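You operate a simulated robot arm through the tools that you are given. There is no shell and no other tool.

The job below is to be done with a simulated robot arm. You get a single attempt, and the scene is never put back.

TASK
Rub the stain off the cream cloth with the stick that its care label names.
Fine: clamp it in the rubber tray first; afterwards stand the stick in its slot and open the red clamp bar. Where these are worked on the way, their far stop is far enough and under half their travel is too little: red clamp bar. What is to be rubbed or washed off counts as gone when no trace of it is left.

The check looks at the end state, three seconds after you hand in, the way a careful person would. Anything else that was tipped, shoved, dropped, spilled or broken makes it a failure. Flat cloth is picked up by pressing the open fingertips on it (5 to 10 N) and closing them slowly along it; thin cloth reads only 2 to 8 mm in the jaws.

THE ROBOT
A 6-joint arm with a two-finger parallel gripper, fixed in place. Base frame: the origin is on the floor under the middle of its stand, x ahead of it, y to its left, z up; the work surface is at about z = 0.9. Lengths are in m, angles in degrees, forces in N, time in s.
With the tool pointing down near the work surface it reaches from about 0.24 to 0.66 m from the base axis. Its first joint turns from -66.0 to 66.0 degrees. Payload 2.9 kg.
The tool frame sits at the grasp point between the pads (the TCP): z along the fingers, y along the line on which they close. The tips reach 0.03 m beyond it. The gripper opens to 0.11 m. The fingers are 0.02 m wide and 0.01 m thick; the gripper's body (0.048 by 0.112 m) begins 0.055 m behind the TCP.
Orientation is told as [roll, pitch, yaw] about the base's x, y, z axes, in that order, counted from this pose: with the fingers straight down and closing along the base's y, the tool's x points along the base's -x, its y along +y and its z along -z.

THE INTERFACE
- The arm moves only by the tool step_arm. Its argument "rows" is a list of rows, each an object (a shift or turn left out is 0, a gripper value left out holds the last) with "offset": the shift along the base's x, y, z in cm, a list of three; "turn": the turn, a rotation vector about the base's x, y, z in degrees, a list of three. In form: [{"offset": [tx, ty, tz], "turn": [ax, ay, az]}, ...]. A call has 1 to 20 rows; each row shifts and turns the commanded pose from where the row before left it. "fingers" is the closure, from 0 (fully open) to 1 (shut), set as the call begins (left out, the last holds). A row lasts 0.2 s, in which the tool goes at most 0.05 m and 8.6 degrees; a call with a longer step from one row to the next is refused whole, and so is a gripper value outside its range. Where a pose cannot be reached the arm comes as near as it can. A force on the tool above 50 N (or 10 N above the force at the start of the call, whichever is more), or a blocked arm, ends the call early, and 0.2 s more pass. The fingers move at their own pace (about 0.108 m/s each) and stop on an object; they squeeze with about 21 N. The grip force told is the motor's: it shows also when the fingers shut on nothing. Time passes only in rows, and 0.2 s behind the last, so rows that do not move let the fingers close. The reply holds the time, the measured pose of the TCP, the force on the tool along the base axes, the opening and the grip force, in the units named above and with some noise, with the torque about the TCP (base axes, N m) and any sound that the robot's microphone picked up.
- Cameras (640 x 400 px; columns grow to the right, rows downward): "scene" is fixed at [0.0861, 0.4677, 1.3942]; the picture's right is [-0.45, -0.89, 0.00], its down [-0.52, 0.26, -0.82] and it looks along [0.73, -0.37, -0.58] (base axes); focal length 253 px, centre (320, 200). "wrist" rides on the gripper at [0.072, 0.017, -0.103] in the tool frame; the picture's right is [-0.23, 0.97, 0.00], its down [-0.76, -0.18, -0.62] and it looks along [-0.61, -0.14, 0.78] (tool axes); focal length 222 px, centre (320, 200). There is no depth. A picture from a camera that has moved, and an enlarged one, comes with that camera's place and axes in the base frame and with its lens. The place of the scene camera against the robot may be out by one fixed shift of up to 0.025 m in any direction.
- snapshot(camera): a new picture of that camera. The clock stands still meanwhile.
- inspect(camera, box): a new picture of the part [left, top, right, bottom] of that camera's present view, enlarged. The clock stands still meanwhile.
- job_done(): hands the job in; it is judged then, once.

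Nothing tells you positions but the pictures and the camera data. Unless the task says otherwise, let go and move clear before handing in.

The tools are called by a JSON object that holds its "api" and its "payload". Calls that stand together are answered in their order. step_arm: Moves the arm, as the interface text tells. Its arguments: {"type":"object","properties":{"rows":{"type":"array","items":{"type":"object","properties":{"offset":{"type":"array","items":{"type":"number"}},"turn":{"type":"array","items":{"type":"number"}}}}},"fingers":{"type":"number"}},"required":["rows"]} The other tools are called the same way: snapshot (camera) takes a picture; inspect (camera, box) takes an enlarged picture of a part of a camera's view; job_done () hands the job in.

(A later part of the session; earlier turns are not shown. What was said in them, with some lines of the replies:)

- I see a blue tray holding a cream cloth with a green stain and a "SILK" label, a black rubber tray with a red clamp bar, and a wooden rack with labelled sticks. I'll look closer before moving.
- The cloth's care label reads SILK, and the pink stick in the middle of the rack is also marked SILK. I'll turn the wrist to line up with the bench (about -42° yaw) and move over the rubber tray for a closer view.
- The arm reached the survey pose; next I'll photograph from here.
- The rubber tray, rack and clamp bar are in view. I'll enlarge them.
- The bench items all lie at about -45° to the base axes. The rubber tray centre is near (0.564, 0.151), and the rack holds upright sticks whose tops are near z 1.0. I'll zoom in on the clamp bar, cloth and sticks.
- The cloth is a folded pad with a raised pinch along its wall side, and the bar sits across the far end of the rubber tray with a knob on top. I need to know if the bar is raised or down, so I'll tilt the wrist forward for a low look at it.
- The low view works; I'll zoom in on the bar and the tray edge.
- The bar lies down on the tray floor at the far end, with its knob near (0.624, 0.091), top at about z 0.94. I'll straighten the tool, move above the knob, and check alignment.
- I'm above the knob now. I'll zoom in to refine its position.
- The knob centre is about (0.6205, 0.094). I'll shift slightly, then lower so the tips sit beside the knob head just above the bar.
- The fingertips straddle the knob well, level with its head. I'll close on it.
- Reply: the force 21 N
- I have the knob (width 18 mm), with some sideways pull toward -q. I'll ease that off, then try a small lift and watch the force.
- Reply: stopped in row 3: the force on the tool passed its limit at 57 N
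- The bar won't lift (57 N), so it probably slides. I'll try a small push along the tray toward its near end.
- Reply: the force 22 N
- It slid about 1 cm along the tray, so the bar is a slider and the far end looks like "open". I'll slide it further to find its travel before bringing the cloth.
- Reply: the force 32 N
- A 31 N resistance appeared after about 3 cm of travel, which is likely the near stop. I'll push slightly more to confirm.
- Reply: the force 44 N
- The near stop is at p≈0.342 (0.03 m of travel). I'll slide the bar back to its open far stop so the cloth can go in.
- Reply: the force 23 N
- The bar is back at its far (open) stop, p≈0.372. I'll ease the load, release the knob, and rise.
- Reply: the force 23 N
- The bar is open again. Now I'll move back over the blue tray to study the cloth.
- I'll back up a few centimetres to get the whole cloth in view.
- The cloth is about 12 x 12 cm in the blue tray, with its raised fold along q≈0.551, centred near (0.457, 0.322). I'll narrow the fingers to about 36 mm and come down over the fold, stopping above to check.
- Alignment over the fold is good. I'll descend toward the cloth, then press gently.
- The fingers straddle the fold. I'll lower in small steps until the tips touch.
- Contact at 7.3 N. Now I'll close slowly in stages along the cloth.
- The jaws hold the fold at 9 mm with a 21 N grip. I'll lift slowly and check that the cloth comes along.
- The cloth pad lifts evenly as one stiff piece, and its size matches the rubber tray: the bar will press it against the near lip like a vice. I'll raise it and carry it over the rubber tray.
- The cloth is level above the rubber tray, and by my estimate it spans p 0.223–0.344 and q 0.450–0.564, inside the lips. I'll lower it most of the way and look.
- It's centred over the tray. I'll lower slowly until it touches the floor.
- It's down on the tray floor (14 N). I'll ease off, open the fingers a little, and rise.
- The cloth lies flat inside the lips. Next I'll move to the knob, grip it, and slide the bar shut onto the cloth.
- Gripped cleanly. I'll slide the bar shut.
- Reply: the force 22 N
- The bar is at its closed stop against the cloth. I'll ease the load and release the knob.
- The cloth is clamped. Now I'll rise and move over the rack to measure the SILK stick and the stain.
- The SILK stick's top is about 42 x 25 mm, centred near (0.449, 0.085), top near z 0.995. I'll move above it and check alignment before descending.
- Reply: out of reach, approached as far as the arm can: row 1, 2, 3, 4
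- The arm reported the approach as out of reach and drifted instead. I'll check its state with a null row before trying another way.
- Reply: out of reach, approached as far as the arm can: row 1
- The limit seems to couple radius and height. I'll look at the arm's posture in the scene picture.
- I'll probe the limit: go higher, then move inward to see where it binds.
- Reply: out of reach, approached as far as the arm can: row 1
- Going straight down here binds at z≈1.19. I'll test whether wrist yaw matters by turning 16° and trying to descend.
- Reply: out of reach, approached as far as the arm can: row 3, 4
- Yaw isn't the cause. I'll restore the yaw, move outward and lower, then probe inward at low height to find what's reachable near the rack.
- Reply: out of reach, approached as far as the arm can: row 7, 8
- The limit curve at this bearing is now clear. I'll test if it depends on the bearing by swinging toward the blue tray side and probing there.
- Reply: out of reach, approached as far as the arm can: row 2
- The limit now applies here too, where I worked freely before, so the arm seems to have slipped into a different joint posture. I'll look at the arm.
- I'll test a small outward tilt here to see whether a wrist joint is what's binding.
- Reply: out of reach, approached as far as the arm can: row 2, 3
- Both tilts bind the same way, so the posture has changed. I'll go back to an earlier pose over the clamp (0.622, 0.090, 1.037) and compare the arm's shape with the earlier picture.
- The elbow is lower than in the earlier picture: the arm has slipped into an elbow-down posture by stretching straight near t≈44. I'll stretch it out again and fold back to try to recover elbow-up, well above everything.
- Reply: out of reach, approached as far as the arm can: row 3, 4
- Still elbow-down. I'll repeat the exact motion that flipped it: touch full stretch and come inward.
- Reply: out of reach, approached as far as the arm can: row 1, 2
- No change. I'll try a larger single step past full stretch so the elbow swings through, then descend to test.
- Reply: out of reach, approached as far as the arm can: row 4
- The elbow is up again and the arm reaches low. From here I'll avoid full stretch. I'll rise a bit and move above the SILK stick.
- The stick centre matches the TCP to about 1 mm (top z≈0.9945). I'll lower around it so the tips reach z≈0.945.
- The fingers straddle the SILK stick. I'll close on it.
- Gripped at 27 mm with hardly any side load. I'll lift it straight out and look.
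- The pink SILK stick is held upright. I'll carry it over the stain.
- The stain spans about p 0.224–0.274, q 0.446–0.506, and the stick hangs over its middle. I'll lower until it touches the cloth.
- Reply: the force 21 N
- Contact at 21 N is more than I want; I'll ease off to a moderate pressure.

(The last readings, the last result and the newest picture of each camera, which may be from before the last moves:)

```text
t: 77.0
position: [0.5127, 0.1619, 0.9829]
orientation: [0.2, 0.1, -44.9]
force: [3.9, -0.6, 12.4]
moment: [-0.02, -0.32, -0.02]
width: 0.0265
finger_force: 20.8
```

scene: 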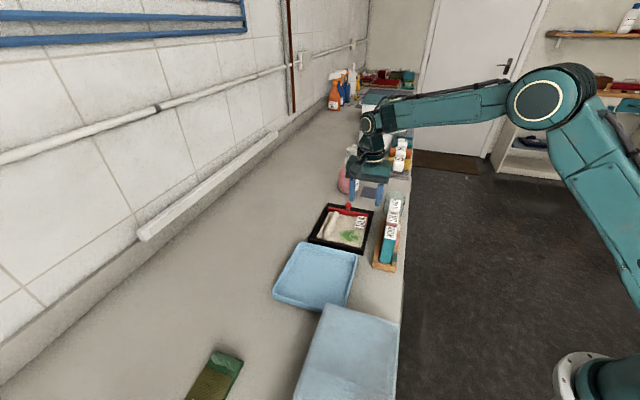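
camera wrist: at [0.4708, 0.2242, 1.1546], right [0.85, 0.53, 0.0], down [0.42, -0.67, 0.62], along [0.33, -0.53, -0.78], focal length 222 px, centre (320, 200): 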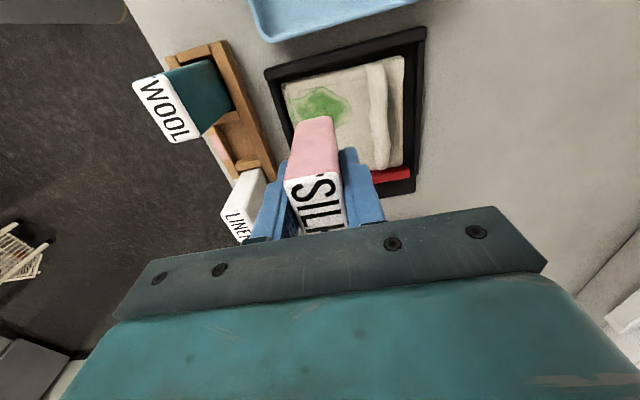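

12 N is suitable. I'll do a first set of strokes across the stain and check the effect.

{"api": "step_arm", "payload": {"rows": [{"offset": [0.7, 0.7, 0]}, {"offset": [0.7, 0.7, 0]}, {"offset": [-0.7, -0.7, 0]}, {"offset": [-0.7, -0.7, 0]}, {"offset": [-0.7, -0.7, 0]}, {"offset": [-0.65, -0.65, 0]}, {"offset": [0.7, 0.7, 0]}, {"offset": [0.7, 0.7, 0]}, {"offset": [0.7, 0.7, 0]}, {"offset": [0.65, 0.65, 0]}, {"offset": [0, 0, 0]}]}}

{"api": "inspect", "payload": {"camera": "scene", "box": [310, 170, 400, 260]}}

{"api": "inspect", "payload": {"camera": "wrist", "box": [220, 0, 420, 180]}}

```text
t: 79.4
position: [0.5266, 0.1768, 0.9828]
orientation: [0.2, 0.2, -44.7]
force: [-1.6, -2.0, 9.2]
moment: [-0.15, 0.0, 0.03]
width: 0.0266
finger_force: 21.1
```

```text
4.44 times, centred on (355, 215) of scene
camera zoom: at [0.0859, 0.4676, 1.3943], right [-0.45, -0.89, 0.0], down [-0.52, 0.26, -0.82], along [0.73, -0.37, -0.58], focal length 1125 px, centre (164, 133)
```

zoom: 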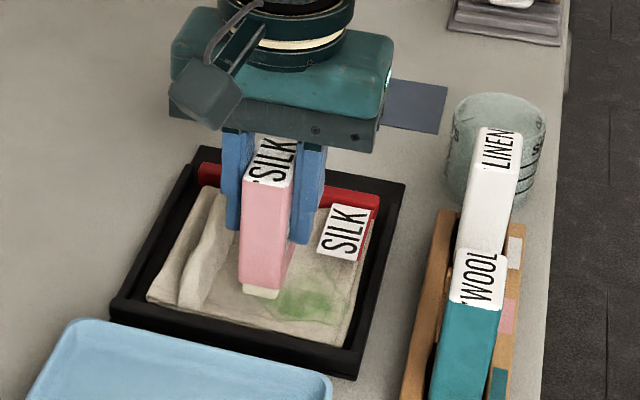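

```text
2.22 times, centred on (320, 90) of wrist
camera zoom: at [0.4871, 0.2393, 1.087], right [0.85, 0.53, 0.0], down [0.42, -0.67, 0.62], along [0.33, -0.53, -0.78], focal length 494 px, centre (320, 444)
```

zoom: 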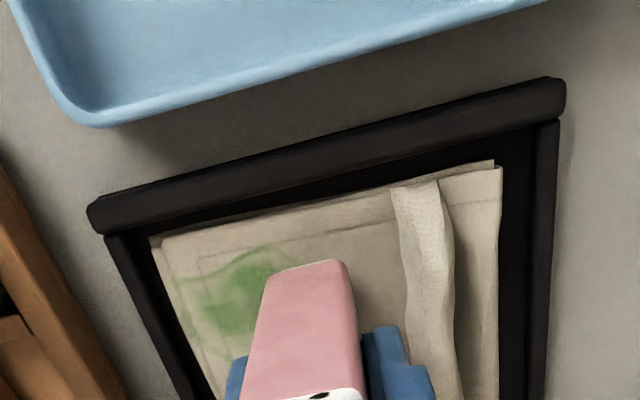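

The stain is fading well. I'll continue in passes, shifting toward the near edge.

{"api": "step_arm", "payload": {"rows": [{"offset": [-0.74, -0.74, 0]}, {"offset": [-0.74, -0.74, 0]}, {"offset": [-0.74, -0.74, 0]}, {"offset": [-0.74, -0.74, 0]}, {"offset": [-0.64, 0.64, 0]}, {"offset": [0.74, 0.74, 0]}, {"offset": [0.74, 0.74, 0]}, {"offset": [0.74, 0.74, 0]}, {"offset": [0.74, 0.74, 0]}, {"offset": [-0.74, -0.74, 0]}, {"offset": [-0.74, -0.74, 0]}, {"offset": [-0.74, -0.74, 0]}, {"offset": [-0.74, -0.74, 0]}, {"offset": [0.74, 0.74, 0]}, {"offset": [0.74, 0.74, 0]}, {"offset": [0.74, 0.74, 0]}, {"offset": [0.74, 0.74, 0]}, {"offset": [0, 0, 0]}]}}

{"api": "inspect", "payload": {"camera": "scene", "box": [310, 170, 400, 260]}}

{"api": "inspect", "payload": {"camera": "wrist", "box": [220, 0, 420, 180]}}

```text
t: 83.2
position: [0.5193, 0.185, 0.9828]
orientation: [0.0, 0.1, -44.9]
force: [0.1, -0.3, -0.2]
moment: [0.02, 0.01, -0.03]
width: 0.0265
finger_force: 21.0
```

```text
4.44 times, centred on (355, 215) of scene
camera zoom: at [0.0861, 0.4677, 1.3942], right [-0.45, -0.89, 0.0], down [-0.52, 0.26, -0.82], along [0.73, -0.37, -0.58], focal length 1125 px, centre (164, 133)
```

zoom: 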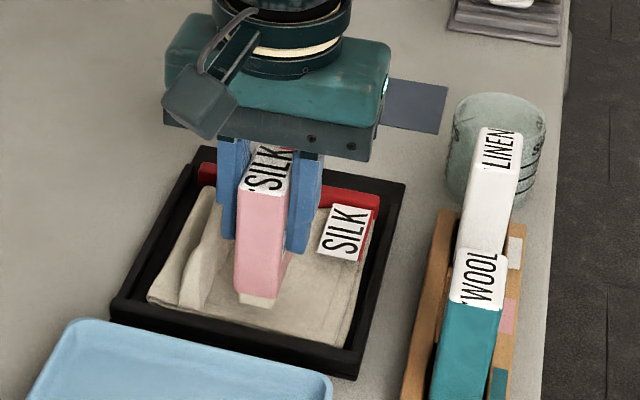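

```text
2.22 times, centred on (320, 90) of wrist
camera zoom: at [0.4805, 0.2464, 1.088], right [0.85, 0.53, 0.0], down [0.42, -0.67, 0.62], along [0.33, -0.53, -0.78], focal length 494 px, centre (320, 444)
```

zoom: 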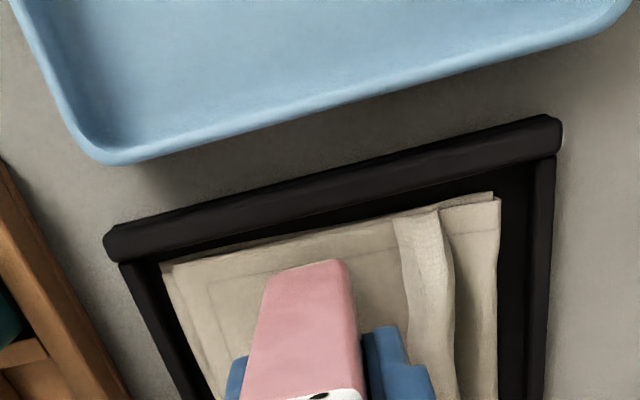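

The stain looks gone from this angle. I'll lift the stick and inspect the whole area closely.

{"api": "step_arm", "payload": {"rows": [{"offset": [0, 0, 1]}, {"offset": [0, 0, 3]}, {"offset": [0, 0, 3]}, {"offset": [0, 0, 0]}]}}

{"api": "inspect", "payload": {"camera": "scene", "box": [315, 195, 385, 260]}}

{"api": "inspect", "payload": {"camera": "wrist", "box": [240, 20, 420, 190]}}

{"api": "inspect", "payload": {"camera": "scene", "box": [330, 215, 370, 250]}}

```text
t: 84.2
position: [0.5204, 0.1825, 1.0528]
orientation: [0.1, 0.2, -44.9]
force: [0.2, -0.1, 0.0]
moment: [-0.04, -0.02, 0.01]
width: 0.0268
finger_force: 20.7
```

```text
6.15 times, centred on (350, 228) of scene
camera zoom: at [0.0861, 0.4677, 1.3942], right [-0.45, -0.89, 0.0], down [-0.52, 0.26, -0.82], along [0.73, -0.37, -0.58], focal length 1558 px, centre (135, 31)
```

zoom: 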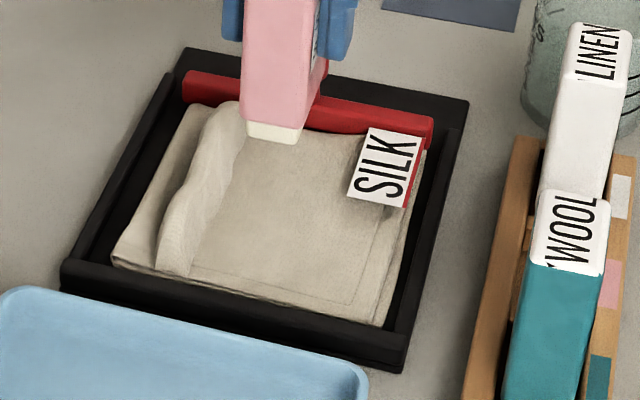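

```text
2.35 times, centred on (330, 105) of wrist
camera zoom: at [0.4816, 0.2445, 1.157], right [0.85, 0.53, 0.0], down [0.42, -0.67, 0.62], along [0.33, -0.53, -0.78], focal length 523 px, centre (296, 424)
```

zoom: 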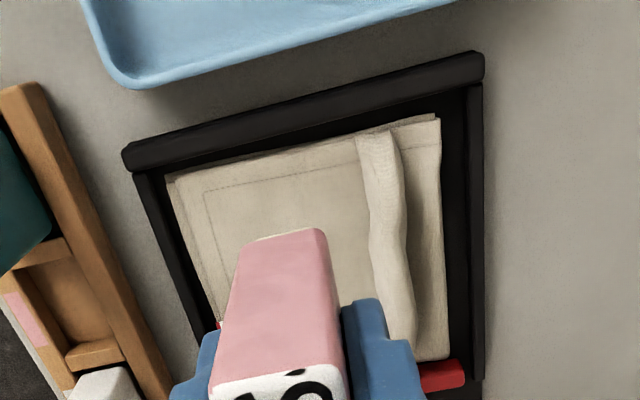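

```text
11.43 times, centred on (350, 232) of scene
camera zoom: at [0.0861, 0.4677, 1.3942], right [-0.45, -0.89, 0.0], down [-0.52, 0.26, -0.82], along [0.73, -0.37, -0.58], focal length 2893 px, centre (-23, -171)
```

zoom: 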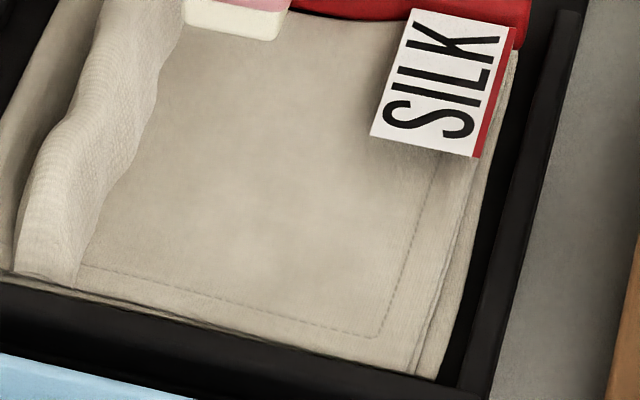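

No trace of green is left from this angle. I'll carry the stick high, back over its empty slot, and use that view to double-check the cloth from above.

{"api": "step_arm", "payload": {"rows": [{"offset": [0, 0, 3]}, {"offset": [-1.8, -2.4, 0]}, {"offset": [-1.8, -2.4, 0]}, {"offset": [-1.8, -2.4, 0]}, {"offset": [-1.85, -2.45, 0]}, {"offset": [0, 0, 0]}, {"offset": [0, 0, 0]}]}}

{"api": "snapshot", "payload": {"camera": "wrist"}}

{"api": "inspect", "payload": {"camera": "wrist", "box": [360, 0, 540, 200]}}

{"api": "inspect", "payload": {"camera": "scene", "box": [350, 140, 430, 280]}}

```text
t: 85.8
position: [0.4459, 0.0853, 1.0831]
orientation: [0.1, 0.2, -44.9]
force: [0.5, -0.1, -0.5]
moment: [0.01, 0.0, -0.02]
width: 0.0266
finger_force: 21.3
```

```text
taken
camera wrist: at [0.408, 0.148, 1.1871], right [0.85, 0.53, 0.0], down [0.42, -0.67, 0.62], along [0.33, -0.53, -0.78], focal length 222 px, centre (320, 200)
```

wrist: 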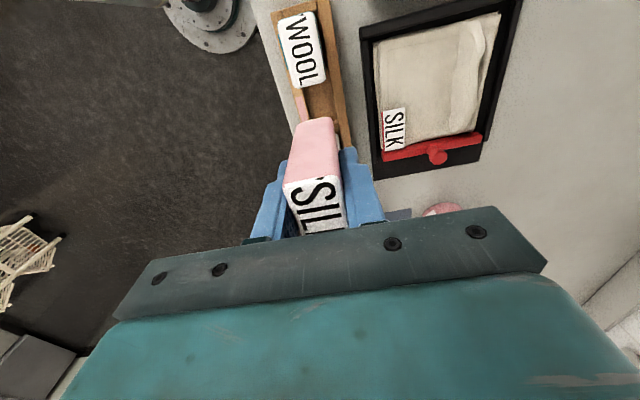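

```text
2.00 times, centred on (450, 100) of wrist
camera zoom: at [0.408, 0.148, 1.1871], right [0.85, 0.53, 0.0], down [0.42, -0.67, 0.62], along [0.33, -0.53, -0.78], focal length 444 px, centre (60, 400)
```

zoom: 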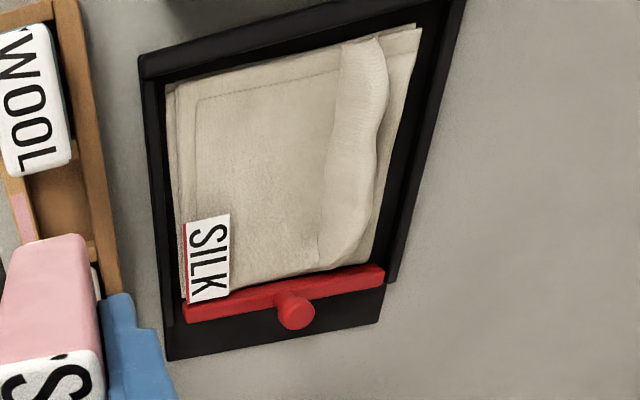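

```text
2.86 times, centred on (390, 210) of scene
camera zoom: at [0.0861, 0.4677, 1.3942], right [-0.45, -0.89, 0.0], down [-0.52, 0.26, -0.82], along [0.73, -0.37, -0.58], focal length 723 px, centre (120, 171)
```

zoom: 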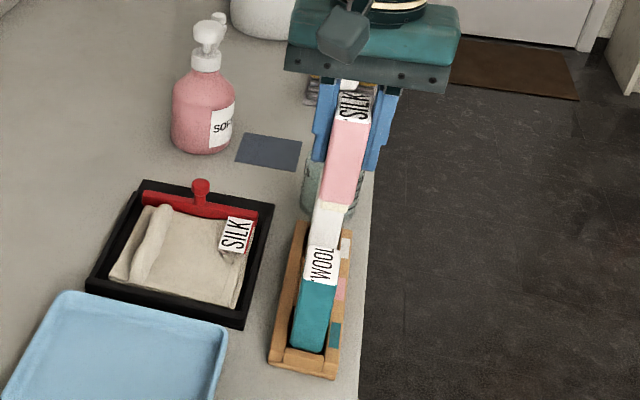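

{"api": "inspect", "payload": {"camera": "wrist", "box": [370, 25, 440, 110]}}

{"api": "inspect", "payload": {"camera": "wrist", "box": [265, 60, 385, 240]}}

```text
4.71 times, centred on (405, 68) of wrist
camera zoom: at [0.408, 0.148, 1.1871], right [0.85, 0.53, 0.0], down [0.42, -0.67, 0.62], along [0.33, -0.53, -0.78], focal length 1045 px, centre (-80, 824)
```

zoom: 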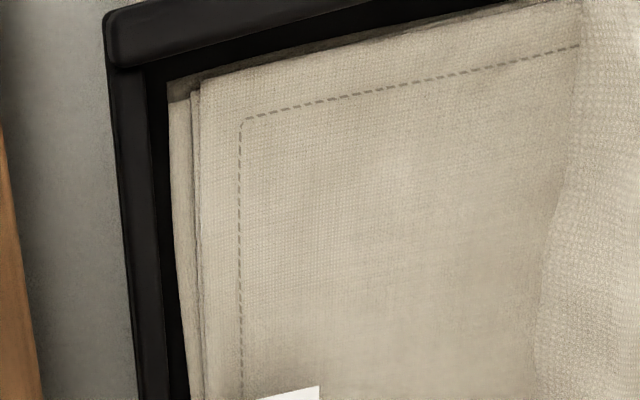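

```text
2.22 times, centred on (325, 150) of wrist
camera zoom: at [0.408, 0.148, 1.1871], right [0.85, 0.53, 0.0], down [0.42, -0.67, 0.62], along [0.33, -0.53, -0.78], focal length 494 px, centre (309, 311)
```

zoom: 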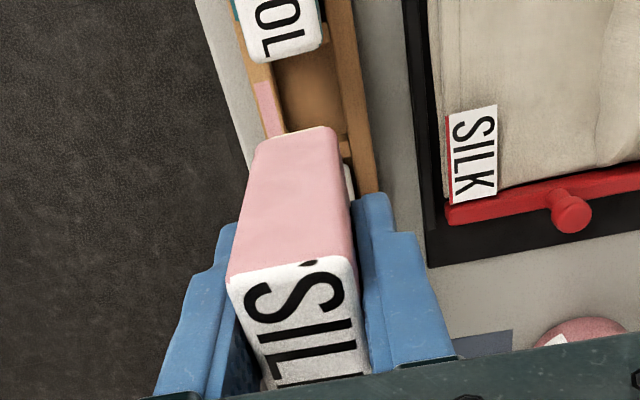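

The cloth is clean. Now I'll lower the stick toward its slot, stopping just above the rack to check alignment.

{"api": "step_arm", "payload": {"rows": [{"offset": [0.1, 0.08, -2]}, {"offset": [0, 0, -2.5]}, {"offset": [0, 0, -2]}, {"offset": [0, 0, -1.5]}, {"offset": [0, 0, 0]}, {"offset": [0, 0, 0]}]}}

{"api": "snapshot", "payload": {"camera": "wrist"}}

{"api": "inspect", "payload": {"camera": "scene", "box": [360, 160, 420, 275]}}

```text
t: 87.2
position: [0.4476, 0.0862, 1.0038]
orientation: [0.1, 0.2, -44.8]
force: [-0.4, -0.4, -1.2]
moment: [0.03, 0.0, -0.04]
width: 0.0267
finger_force: 20.6
```

```text
taken
camera wrist: at [0.4093, 0.1495, 1.1086], right [0.85, 0.53, 0.0], down [0.42, -0.67, 0.62], along [0.33, -0.53, -0.78], focal length 222 px, centre (320, 200)
```

wrist: 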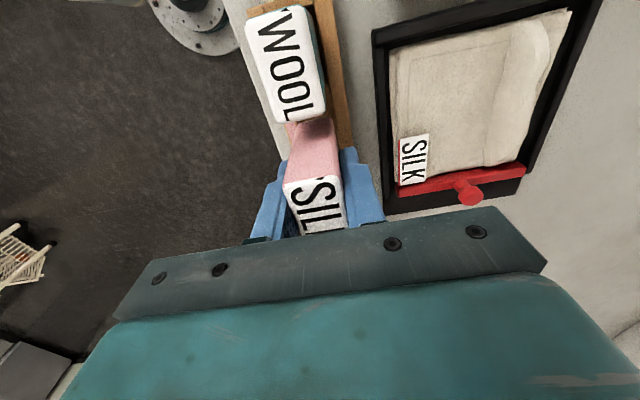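

```text
3.48 times, centred on (390, 218) of scene
camera zoom: at [0.0861, 0.4677, 1.3942], right [-0.45, -0.89, 0.0], down [-0.52, 0.26, -0.82], along [0.73, -0.37, -0.58], focal length 881 px, centre (76, 139)
```

zoom: 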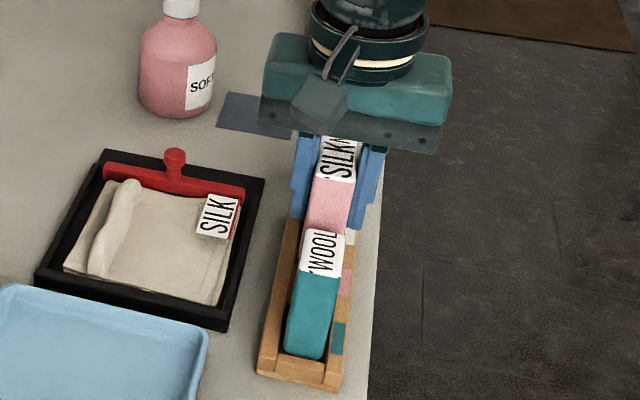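

Alignment is good. I'll lower in small steps and watch the force.

{"api": "step_arm", "payload": {"rows": [{"offset": [0, 0, -0.8]}, {"offset": [0, 0, -0.8]}, {"offset": [0, 0, -0.6]}, {"offset": [0, 0, 0]}]}}

```text
t: 88.2
position: [0.4483, 0.0863, 0.9802]
orientation: [0.1, 0.2, -45.0]
force: [-0.1, 0.3, 0.3]
moment: [0.02, -0.03, -0.03]
width: 0.0266
finger_force: 20.8
```

{"api": "step_arm", "payload": {"rows": [{"offset": [0, 0, -0.3]}, {"offset": [0, 0, -0.3]}, {"offset": [0, 0, 0]}]}}

```text
t: 89.0
position: [0.4478, 0.0862, 0.975]
orientation: [0.2, 0.2, -45.0]
force: [-0.6, -0.1, -0.7]
moment: [-0.01, 0.02, -0.04]
width: 0.0271
finger_force: 21.7
```

{"api": "step_arm", "payload": {"rows": [{"offset": [0, 0, -0.25]}, {"offset": [0, 0, -0.25]}, {"offset": [0, 0, 0]}]}}

```text
t: 89.8
position: [0.4476, 0.0865, 0.9718]
orientation: [0.2, 0.1, -44.8]
force: [-5.4, 2.4, 20.9]
moment: [0.0, 0.26, -0.01]
width: 0.027
finger_force: 20.8
```

It's seated on the slot floor (21 N, about 3 mm lower than at pick-up because it slid slightly in the grip). I'll ease off and check visually before releasing.

{"api": "step_arm", "payload": {"rows": [{"offset": [0, 0, 0.2]}, {"offset": [0, 0, 0]}]}}

{"api": "inspect", "payload": {"camera": "scene", "box": [360, 160, 420, 275]}}

{"api": "inspect", "payload": {"camera": "wrist", "box": [225, 40, 405, 240]}}

```text
t: 90.4
position: [0.4472, 0.0859, 0.9714]
orientation: [0.1, 0.1, -44.9]
force: [1.4, 2.0, 9.3]
moment: [-0.03, -0.19, 0.05]
width: 0.0266
finger_force: 20.6
```

```text
3.48 times, centred on (390, 218) of scene
camera zoom: at [0.086, 0.4677, 1.3942], right [-0.45, -0.89, 0.0], down [-0.52, 0.26, -0.82], along [0.73, -0.37, -0.58], focal length 881 px, centre (76, 139)
```

zoom: 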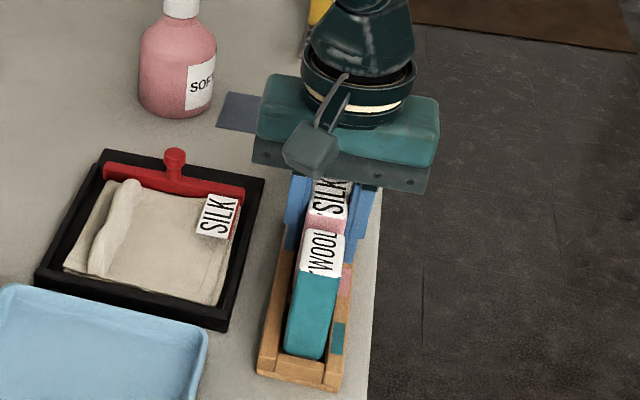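

```text
2.00 times, centred on (315, 140) of wrist
camera zoom: at [0.4097, 0.1489, 1.0763], right [0.85, 0.53, 0.0], down [0.41, -0.67, 0.62], along [0.33, -0.53, -0.78], focal length 444 px, centre (330, 320)
```

zoom: 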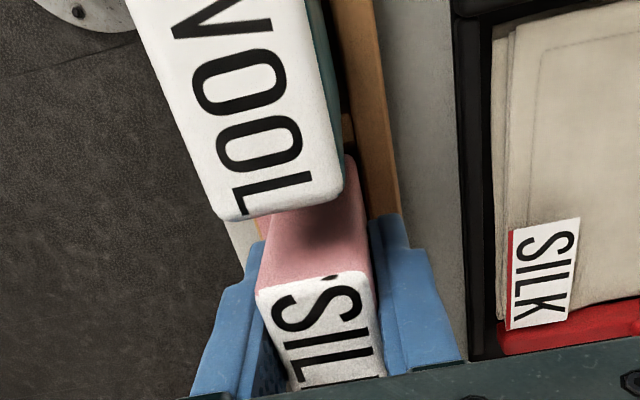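

It looks seated upright. I'll open the fingers and rise straight up.

{"api": "step_arm", "payload": {"rows": [{"offset": [0, 0, 0]}, {"offset": [0, 0, 0]}, {"offset": [0, 0, 0]}], "fingers": 0.5}}

{"api": "step_arm", "payload": {"rows": [{"offset": [0, 0, 1]}, {"offset": [0, 0, 2]}, {"offset": [0, 0, 3]}, {"offset": [0, 0, 3]}, {"offset": [0, 0, 0]}, {"offset": [0, 0, 0]}]}}

{"api": "inspect", "payload": {"camera": "scene", "box": [360, 160, 420, 275]}}

{"api": "inspect", "payload": {"camera": "wrist", "box": [240, 0, 380, 230]}}

```text
t: 91.2
position: [0.4472, 0.0867, 0.9724]
orientation: [0.1, 0.2, -44.9]
force: [0.5, -0.2, -0.5]
moment: [0.0, 0.0, -0.05]
width: 0.0551
finger_force: 0.0
```

```text
t: 92.6
position: [0.4445, 0.0865, 1.063]
orientation: [0.2, 0.2, -44.9]
force: [0.2, 0.2, 0.5]
moment: [0.0, 0.01, -0.01]
width: 0.0551
finger_force: 0.1
```

```text
3.48 times, centred on (390, 218) of scene
camera zoom: at [0.0861, 0.4677, 1.3942], right [-0.45, -0.89, 0.0], down [-0.52, 0.26, -0.82], along [0.73, -0.37, -0.58], focal length 881 px, centre (76, 139)
```

zoom: 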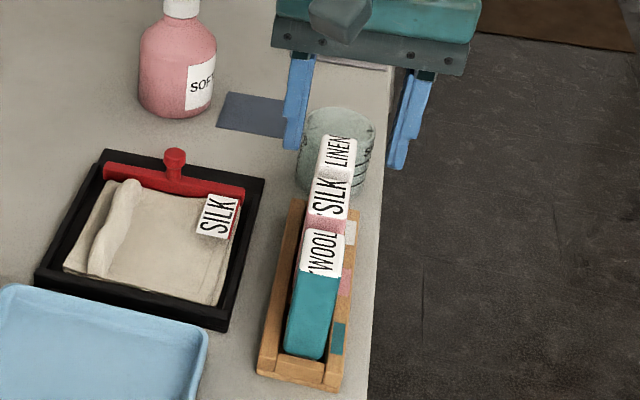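

```text
1.74 times, centred on (310, 115) of wrist
camera zoom: at [0.4065, 0.1498, 1.1673], right [0.85, 0.53, 0.0], down [0.42, -0.67, 0.62], along [0.33, -0.53, -0.78], focal length 386 px, centre (337, 348)
```

zoom: 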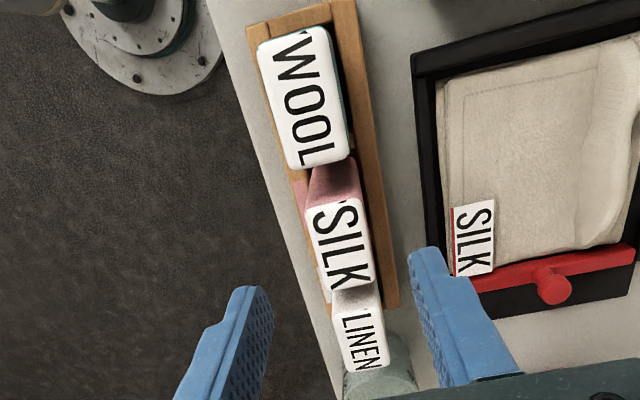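

The SILK stick stands in its slot. Now I'll go to the knob at its closed position to open the clamp bar.

{"api": "step_arm", "payload": {"rows": [{"offset": [3.8, 0.72, -0.3]}, {"offset": [3.8, 0.72, -0.3]}, {"offset": [3.8, 0.72, -0.3]}, {"offset": [3.8, 0.72, -0.3]}, {"offset": [0, 0, 0]}, {"offset": [0, 0, 0]}], "fingers": 0.45}}

{"api": "inspect", "payload": {"camera": "wrist", "box": [240, 40, 400, 200]}}

```text
t: 94.0
position: [0.5958, 0.1169, 1.0526]
orientation: [0.0, 0.1, -44.9]
force: [0.5, 0.2, -0.2]
moment: [0.01, 0.04, -0.03]
width: 0.0605
finger_force: 0.1
```

```text
2.50 times, centred on (320, 120) of wrist
camera zoom: at [0.5582, 0.1795, 1.1571], right [0.85, 0.53, 0.0], down [0.42, -0.67, 0.62], along [0.33, -0.53, -0.78], focal length 555 px, centre (320, 400)
```

zoom: 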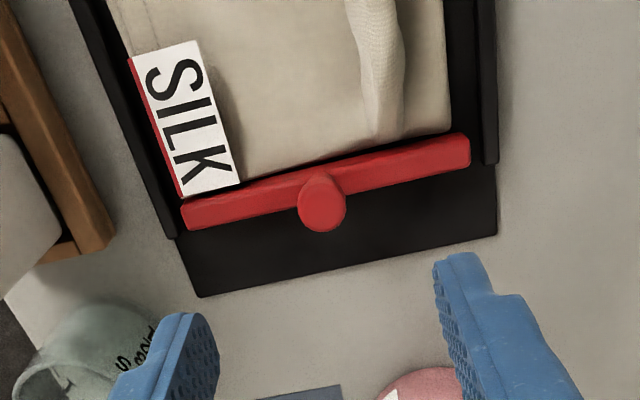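

The knob is at p≈0.341, q≈0.505. I'll narrow the fingers to about 36 mm to stay clear of the label and fold, then lower onto the knob.

{"api": "step_arm", "payload": {"rows": [{"offset": [0.4, -0.23, -1]}, {"offset": [0, 0, -2.5]}, {"offset": [0, 0, -2]}, {"offset": [0, 0, 0]}], "fingers": 0.67}}

{"api": "inspect", "payload": {"camera": "scene", "box": [320, 165, 390, 235]}}

{"api": "snapshot", "payload": {"camera": "wrist"}}

```text
t: 95.0
position: [0.6019, 0.1139, 0.9949]
orientation: [0.1, 0.2, -44.8]
force: [0.2, 0.2, 0.0]
moment: [-0.01, 0.01, 0.01]
width: 0.0363
finger_force: 0.0
```

```text
5.71 times, centred on (355, 200) of scene
camera zoom: at [0.0861, 0.4677, 1.3942], right [-0.45, -0.89, 0.0], down [-0.52, 0.26, -0.82], along [0.73, -0.37, -0.58], focal length 1447 px, centre (120, 200)
```

zoom: 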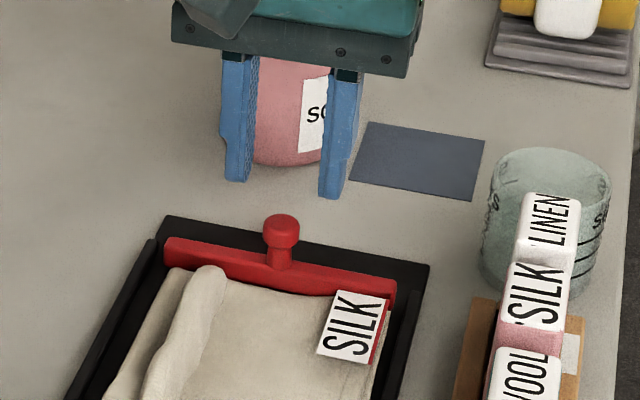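

```text
taken
camera wrist: at [0.5636, 0.1768, 1.0992], right [0.85, 0.53, 0.0], down [0.41, -0.67, 0.62], along [0.33, -0.53, -0.78], focal length 222 px, centre (320, 200)
```

wrist: 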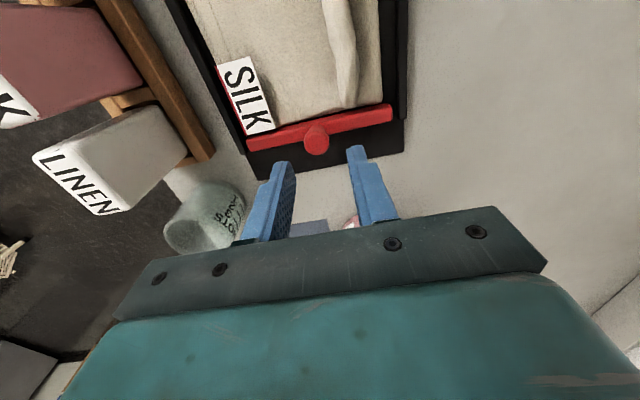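

{"api": "step_arm", "payload": {"rows": [{"offset": [-0.2, 0.07, -1]}, {"offset": [0, 0, -1.5]}, {"offset": [0, 0, -1.3]}, {"offset": [0, 0, 0]}]}}

{"api": "inspect", "payload": {"camera": "scene", "box": [320, 165, 390, 235]}}

```text
t: 96.0
position: [0.6037, 0.1153, 0.9551]
orientation: [0.1, 0.2, -44.9]
force: [-0.5, 0.6, -0.8]
moment: [0.02, -0.02, -0.02]
width: 0.0363
finger_force: 0.1
```

```text
5.71 times, centred on (355, 200) of scene
camera zoom: at [0.0861, 0.4677, 1.3942], right [-0.45, -0.89, 0.0], down [-0.52, 0.26, -0.82], along [0.73, -0.37, -0.58], focal length 1447 px, centre (120, 200)
```

zoom: 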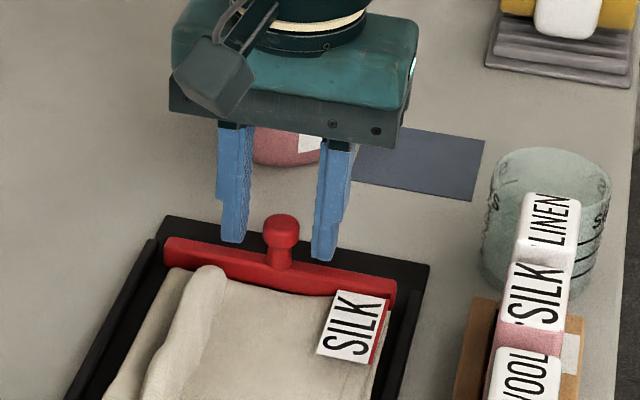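

{"api": "step_arm", "payload": {"rows": [{"offset": [-0.3, -0.08, 0.1]}, {"offset": [0, 0, 0]}]}}

{"api": "step_arm", "payload": {"rows": [{"offset": [0, 0, 0]}, {"offset": [0, 0, 0]}, {"offset": [0, 0, 0]}], "fingers": 1}}

```text
t: 96.6
position: [0.6002, 0.1123, 0.9566]
orientation: [0.1, 0.2, -44.9]
force: [0.6, -0.2, -0.5]
moment: [0.01, -0.01, 0.02]
width: 0.0364
finger_force: 0.1
```

```text
t: 97.4
position: [0.6002, 0.1139, 0.9565]
orientation: [0.2, 0.1, -44.8]
force: [7.2, 5.6, -2.6]
moment: [-0.28, -0.5, -0.04]
width: 0.0178
finger_force: 44.8
```

Gripped cleanly. I'll slide the bar open to the far stop.

{"api": "step_arm", "payload": {"rows": [{"offset": [0.4, -0.4, 0]}, {"offset": [0.4, -0.4, 0]}, {"offset": [0.4, -0.4, 0]}, {"offset": [0.4, -0.4, 0]}, {"offset": [0.4, -0.4, 0]}, {"offset": [0.1, -0.1, 0]}, {"offset": [0, 0, 0]}]}}

```text
t: 99.0
position: [0.6208, 0.0936, 0.9567]
orientation: [0.1, 0.1, -44.8]
force: [17.5, 22.8, -6.4]
moment: [0.44, -0.03, -0.05]
width: 0.0179
finger_force: 44.7
```

{"api": "step_arm", "payload": {"rows": [{"offset": [0.25, 0.05, 0]}, {"offset": [0.1, -0.05, 0]}, {"offset": [0, 0, 0]}]}}

{"api": "inspect", "payload": {"camera": "scene", "box": [310, 170, 390, 250]}}

```text
t: 99.8
position: [0.6218, 0.0918, 0.9574]
orientation: [0.0, 0.1, -44.9]
force: [4.3, 18.7, -0.9]
moment: [0.21, -0.09, -0.32]
width: 0.0181
finger_force: 45.5
```

```text
5.00 times, centred on (350, 210) of scene
camera zoom: at [0.0862, 0.4682, 1.394], right [-0.45, -0.89, 0.0], down [-0.52, 0.26, -0.82], along [0.73, -0.37, -0.58], focal length 1266 px, centre (170, 150)
```

zoom: 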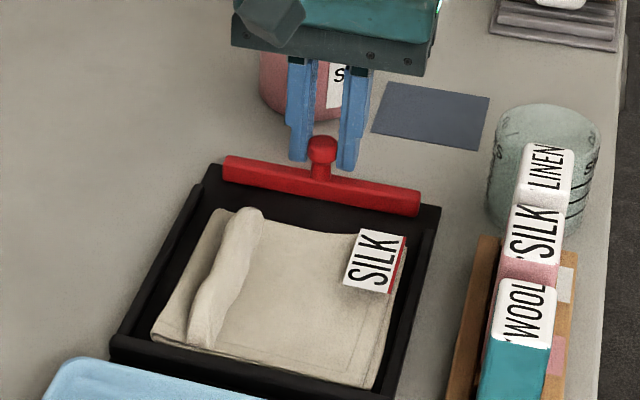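

The bar is back at its far, open stop. I'll ease off, release the knob, rise, and back away.

{"api": "step_arm", "payload": {"rows": [{"offset": [-0.05, 0.1, 0]}, {"offset": [0, 0, 0]}]}}

{"api": "step_arm", "payload": {"rows": [{"offset": [0, 0, 0]}, {"offset": [0, 0, 0]}, {"offset": [0, 0, 0]}, {"offset": [0, 0, 1]}, {"offset": [0, 0, 2]}, {"offset": [0, 0, 3]}, {"offset": [0, 0, 3]}, {"offset": [0, 0, 0]}], "fingers": 0.55}}

{"api": "inspect", "payload": {"camera": "scene", "box": [310, 170, 390, 250]}}

{"api": "snapshot", "payload": {"camera": "wrist"}}

```text
t: 100.4
position: [0.6214, 0.0928, 0.957]
orientation: [-0.1, 0.1, -44.9]
force: [2.0, 9.9, 3.8]
moment: [0.64, 0.59, 0.19]
width: 0.0179
finger_force: 44.5
```

```text
t: 102.2
position: [0.6208, 0.093, 1.0469]
orientation: [0.1, 0.2, -44.8]
force: [-0.3, 0.5, 0.8]
moment: [0.01, 0.02, 0.01]
width: 0.0495
finger_force: 0.1
```

```text
5.00 times, centred on (350, 210) of scene
camera zoom: at [0.0861, 0.4677, 1.3942], right [-0.45, -0.89, 0.0], down [-0.52, 0.26, -0.82], along [0.73, -0.37, -0.58], focal length 1266 px, centre (170, 150)
```

zoom: 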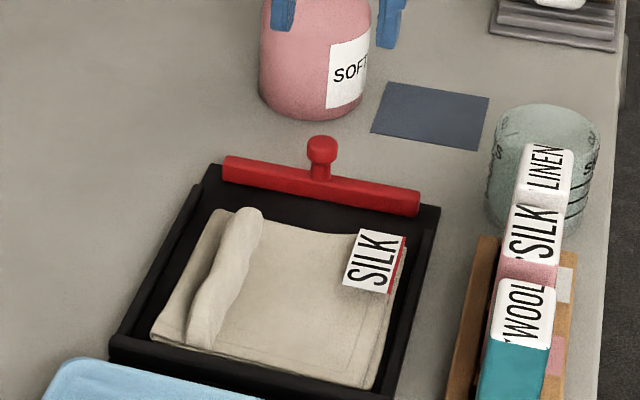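

```text
taken
camera wrist: at [0.5827, 0.1552, 1.1514], right [0.85, 0.53, 0.0], down [0.42, -0.67, 0.62], along [0.33, -0.53, -0.78], focal length 222 px, centre (320, 200)
```

wrist: 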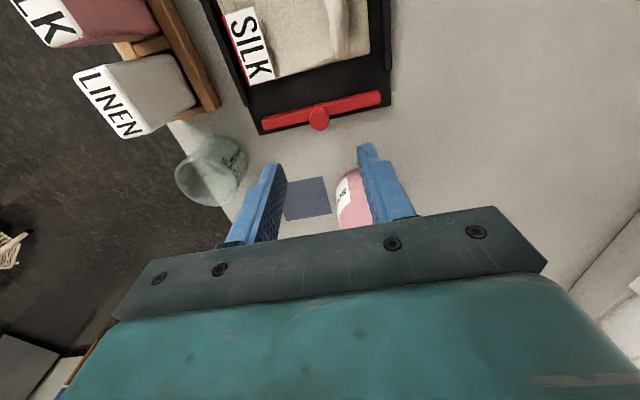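

The bar is open as at the start. I'll back the arm away and check everything once more.

{"api": "step_arm", "payload": {"rows": [{"offset": [-2.7, 3.0, 1.5]}, {"offset": [-2.7, 3.0, 1.5]}, {"offset": [-2.7, 3.0, 1.5]}, {"offset": [-2.7, 3.0, 1.5]}, {"offset": [-2.5, 2.5, 1.0]}, {"offset": [0, 0, 0]}, {"offset": [0, 0, 0]}]}}

{"api": "snapshot", "payload": {"camera": "scene"}}

{"api": "inspect", "payload": {"camera": "scene", "box": [320, 205, 376, 255]}}

{"api": "inspect", "payload": {"camera": "scene", "box": [365, 180, 413, 275]}}

{"api": "snapshot", "payload": {"camera": "wrist"}}

```text
t: 103.8
position: [0.4862, 0.238, 1.1158]
orientation: [0.1, 0.2, -44.9]
force: [-0.2, 0.1, 0.4]
moment: [0.02, 0.0, 0.03]
width: 0.0495
finger_force: 0.1
```

```text
taken
```

scene: 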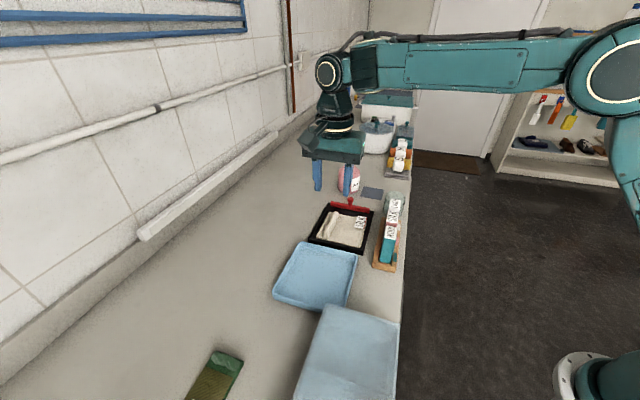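

```text
8.00 times, centred on (348, 230) of scene
camera zoom: at [0.0861, 0.4677, 1.3942], right [-0.45, -0.89, 0.0], down [-0.52, 0.26, -0.82], along [0.73, -0.37, -0.58], focal length 2025 px, centre (96, -40)
```

zoom: 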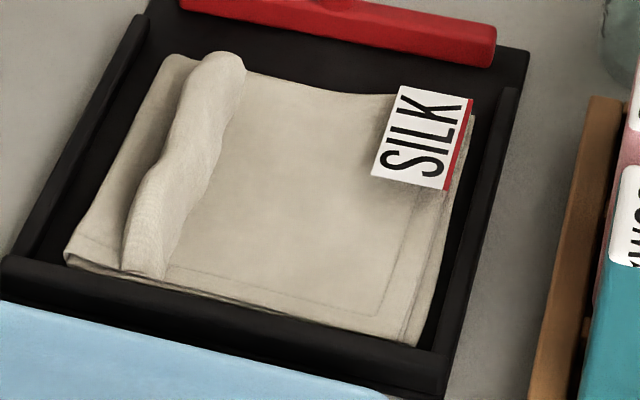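

```text
4.21 times, centred on (389, 228) of scene
camera zoom: at [0.0861, 0.4677, 1.3942], right [-0.45, -0.89, 0.0], down [-0.52, 0.26, -0.82], along [0.73, -0.37, -0.58], focal length 1066 px, centre (30, 84)
```

zoom: 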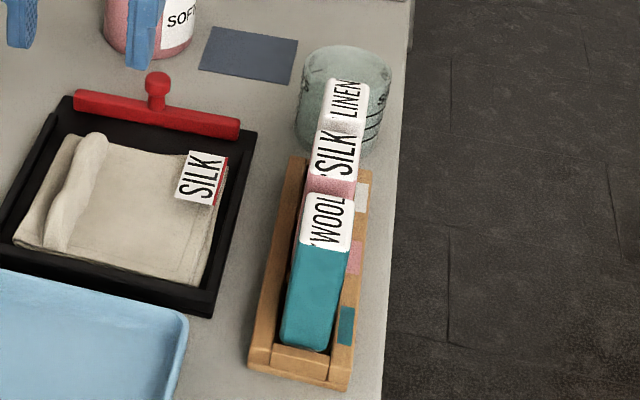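

```text
taken
camera wrist: at [0.4478, 0.3002, 1.221], right [0.85, 0.53, 0.0], down [0.42, -0.67, 0.62], along [0.33, -0.53, -0.78], focal length 222 px, centre (320, 200)
```

wrist: 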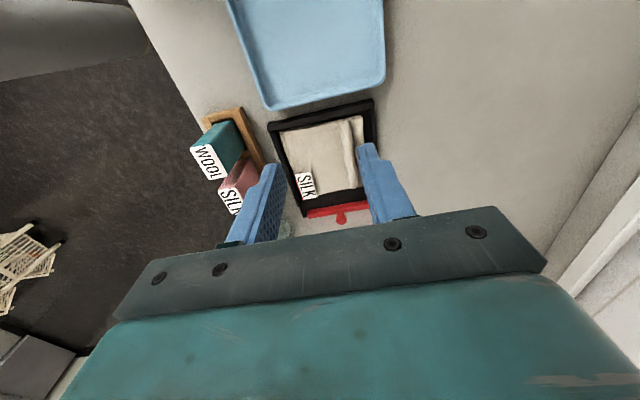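

{"api": "inspect", "payload": {"camera": "scene", "box": [365, 185, 413, 275]}}

{"api": "inspect", "payload": {"camera": "scene", "box": [325, 190, 381, 225]}}

{"api": "inspect", "payload": {"camera": "wrist", "box": [255, 85, 385, 230]}}

```text
4.44 times, centred on (389, 230) of scene
camera zoom: at [0.0861, 0.4677, 1.3942], right [-0.45, -0.89, 0.0], down [-0.52, 0.26, -0.82], along [0.73, -0.37, -0.58], focal length 1125 px, centre (13, 67)
```

zoom: 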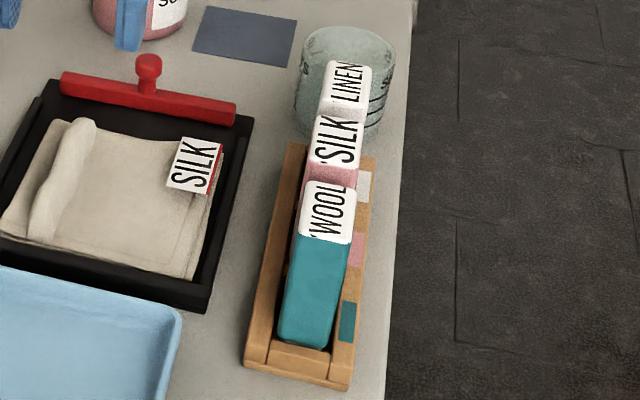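

```text
11.43 times, centred on (353, 208) of scene
camera zoom: at [0.0861, 0.4677, 1.3942], right [-0.45, -0.89, 0.0], down [-0.52, 0.26, -0.82], along [0.73, -0.37, -0.58], focal length 2893 px, centre (-57, 114)
```

zoom: 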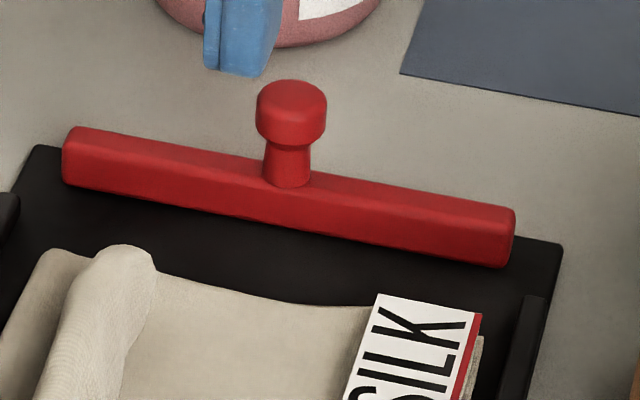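

```text
2.76 times, centred on (320, 158) of wrist
camera zoom: at [0.4478, 0.3002, 1.221], right [0.85, 0.53, 0.0], down [0.42, -0.67, 0.62], along [0.33, -0.53, -0.78], focal length 613 px, centre (320, 317)
```

zoom: 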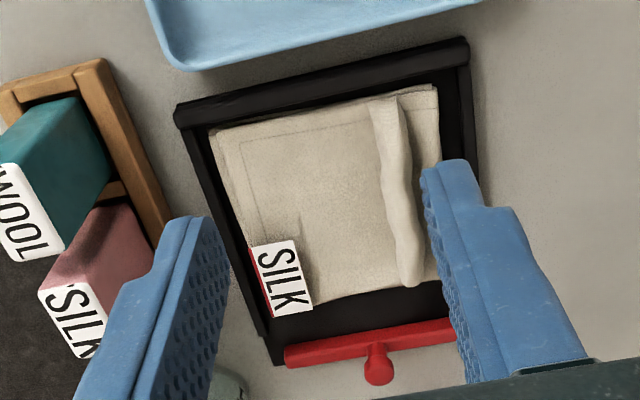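

Everything checks out. The cloth is clean in the rubber tray, the SILK stick stands in its pink-marked slot, the clamp bar is at its open stop, and nothing else has moved. The gripper is empty and clear, so I'm handing in the job.

{"api": "job_done", "payload": {}}

```text
The job is handed in.
```

The job is handed in. The stain is off the cream cloth, rubbed out with the SILK stick its label names. Close-up views from both cameras showed no green left.

- **Cloth:** it lies flat in the rubber tray, where it was clamped for the rubbing.
- **Stick:** the SILK stick is back upright in its pink-marked slot. It slid about 3 mm in the grip during the work.
- **Clamp bar:** the red bar is slid back to its open stop, where it was at the start.
- **Everything else:** the blue tray, the other sticks, the bottles and the beaker looked undisturbed in the last pictures. The gripper was empty and clear of everything.

The arm got stuck in an elbow-down posture partway through. I recovered it with a few moves well above the bench, and nothing was touched.
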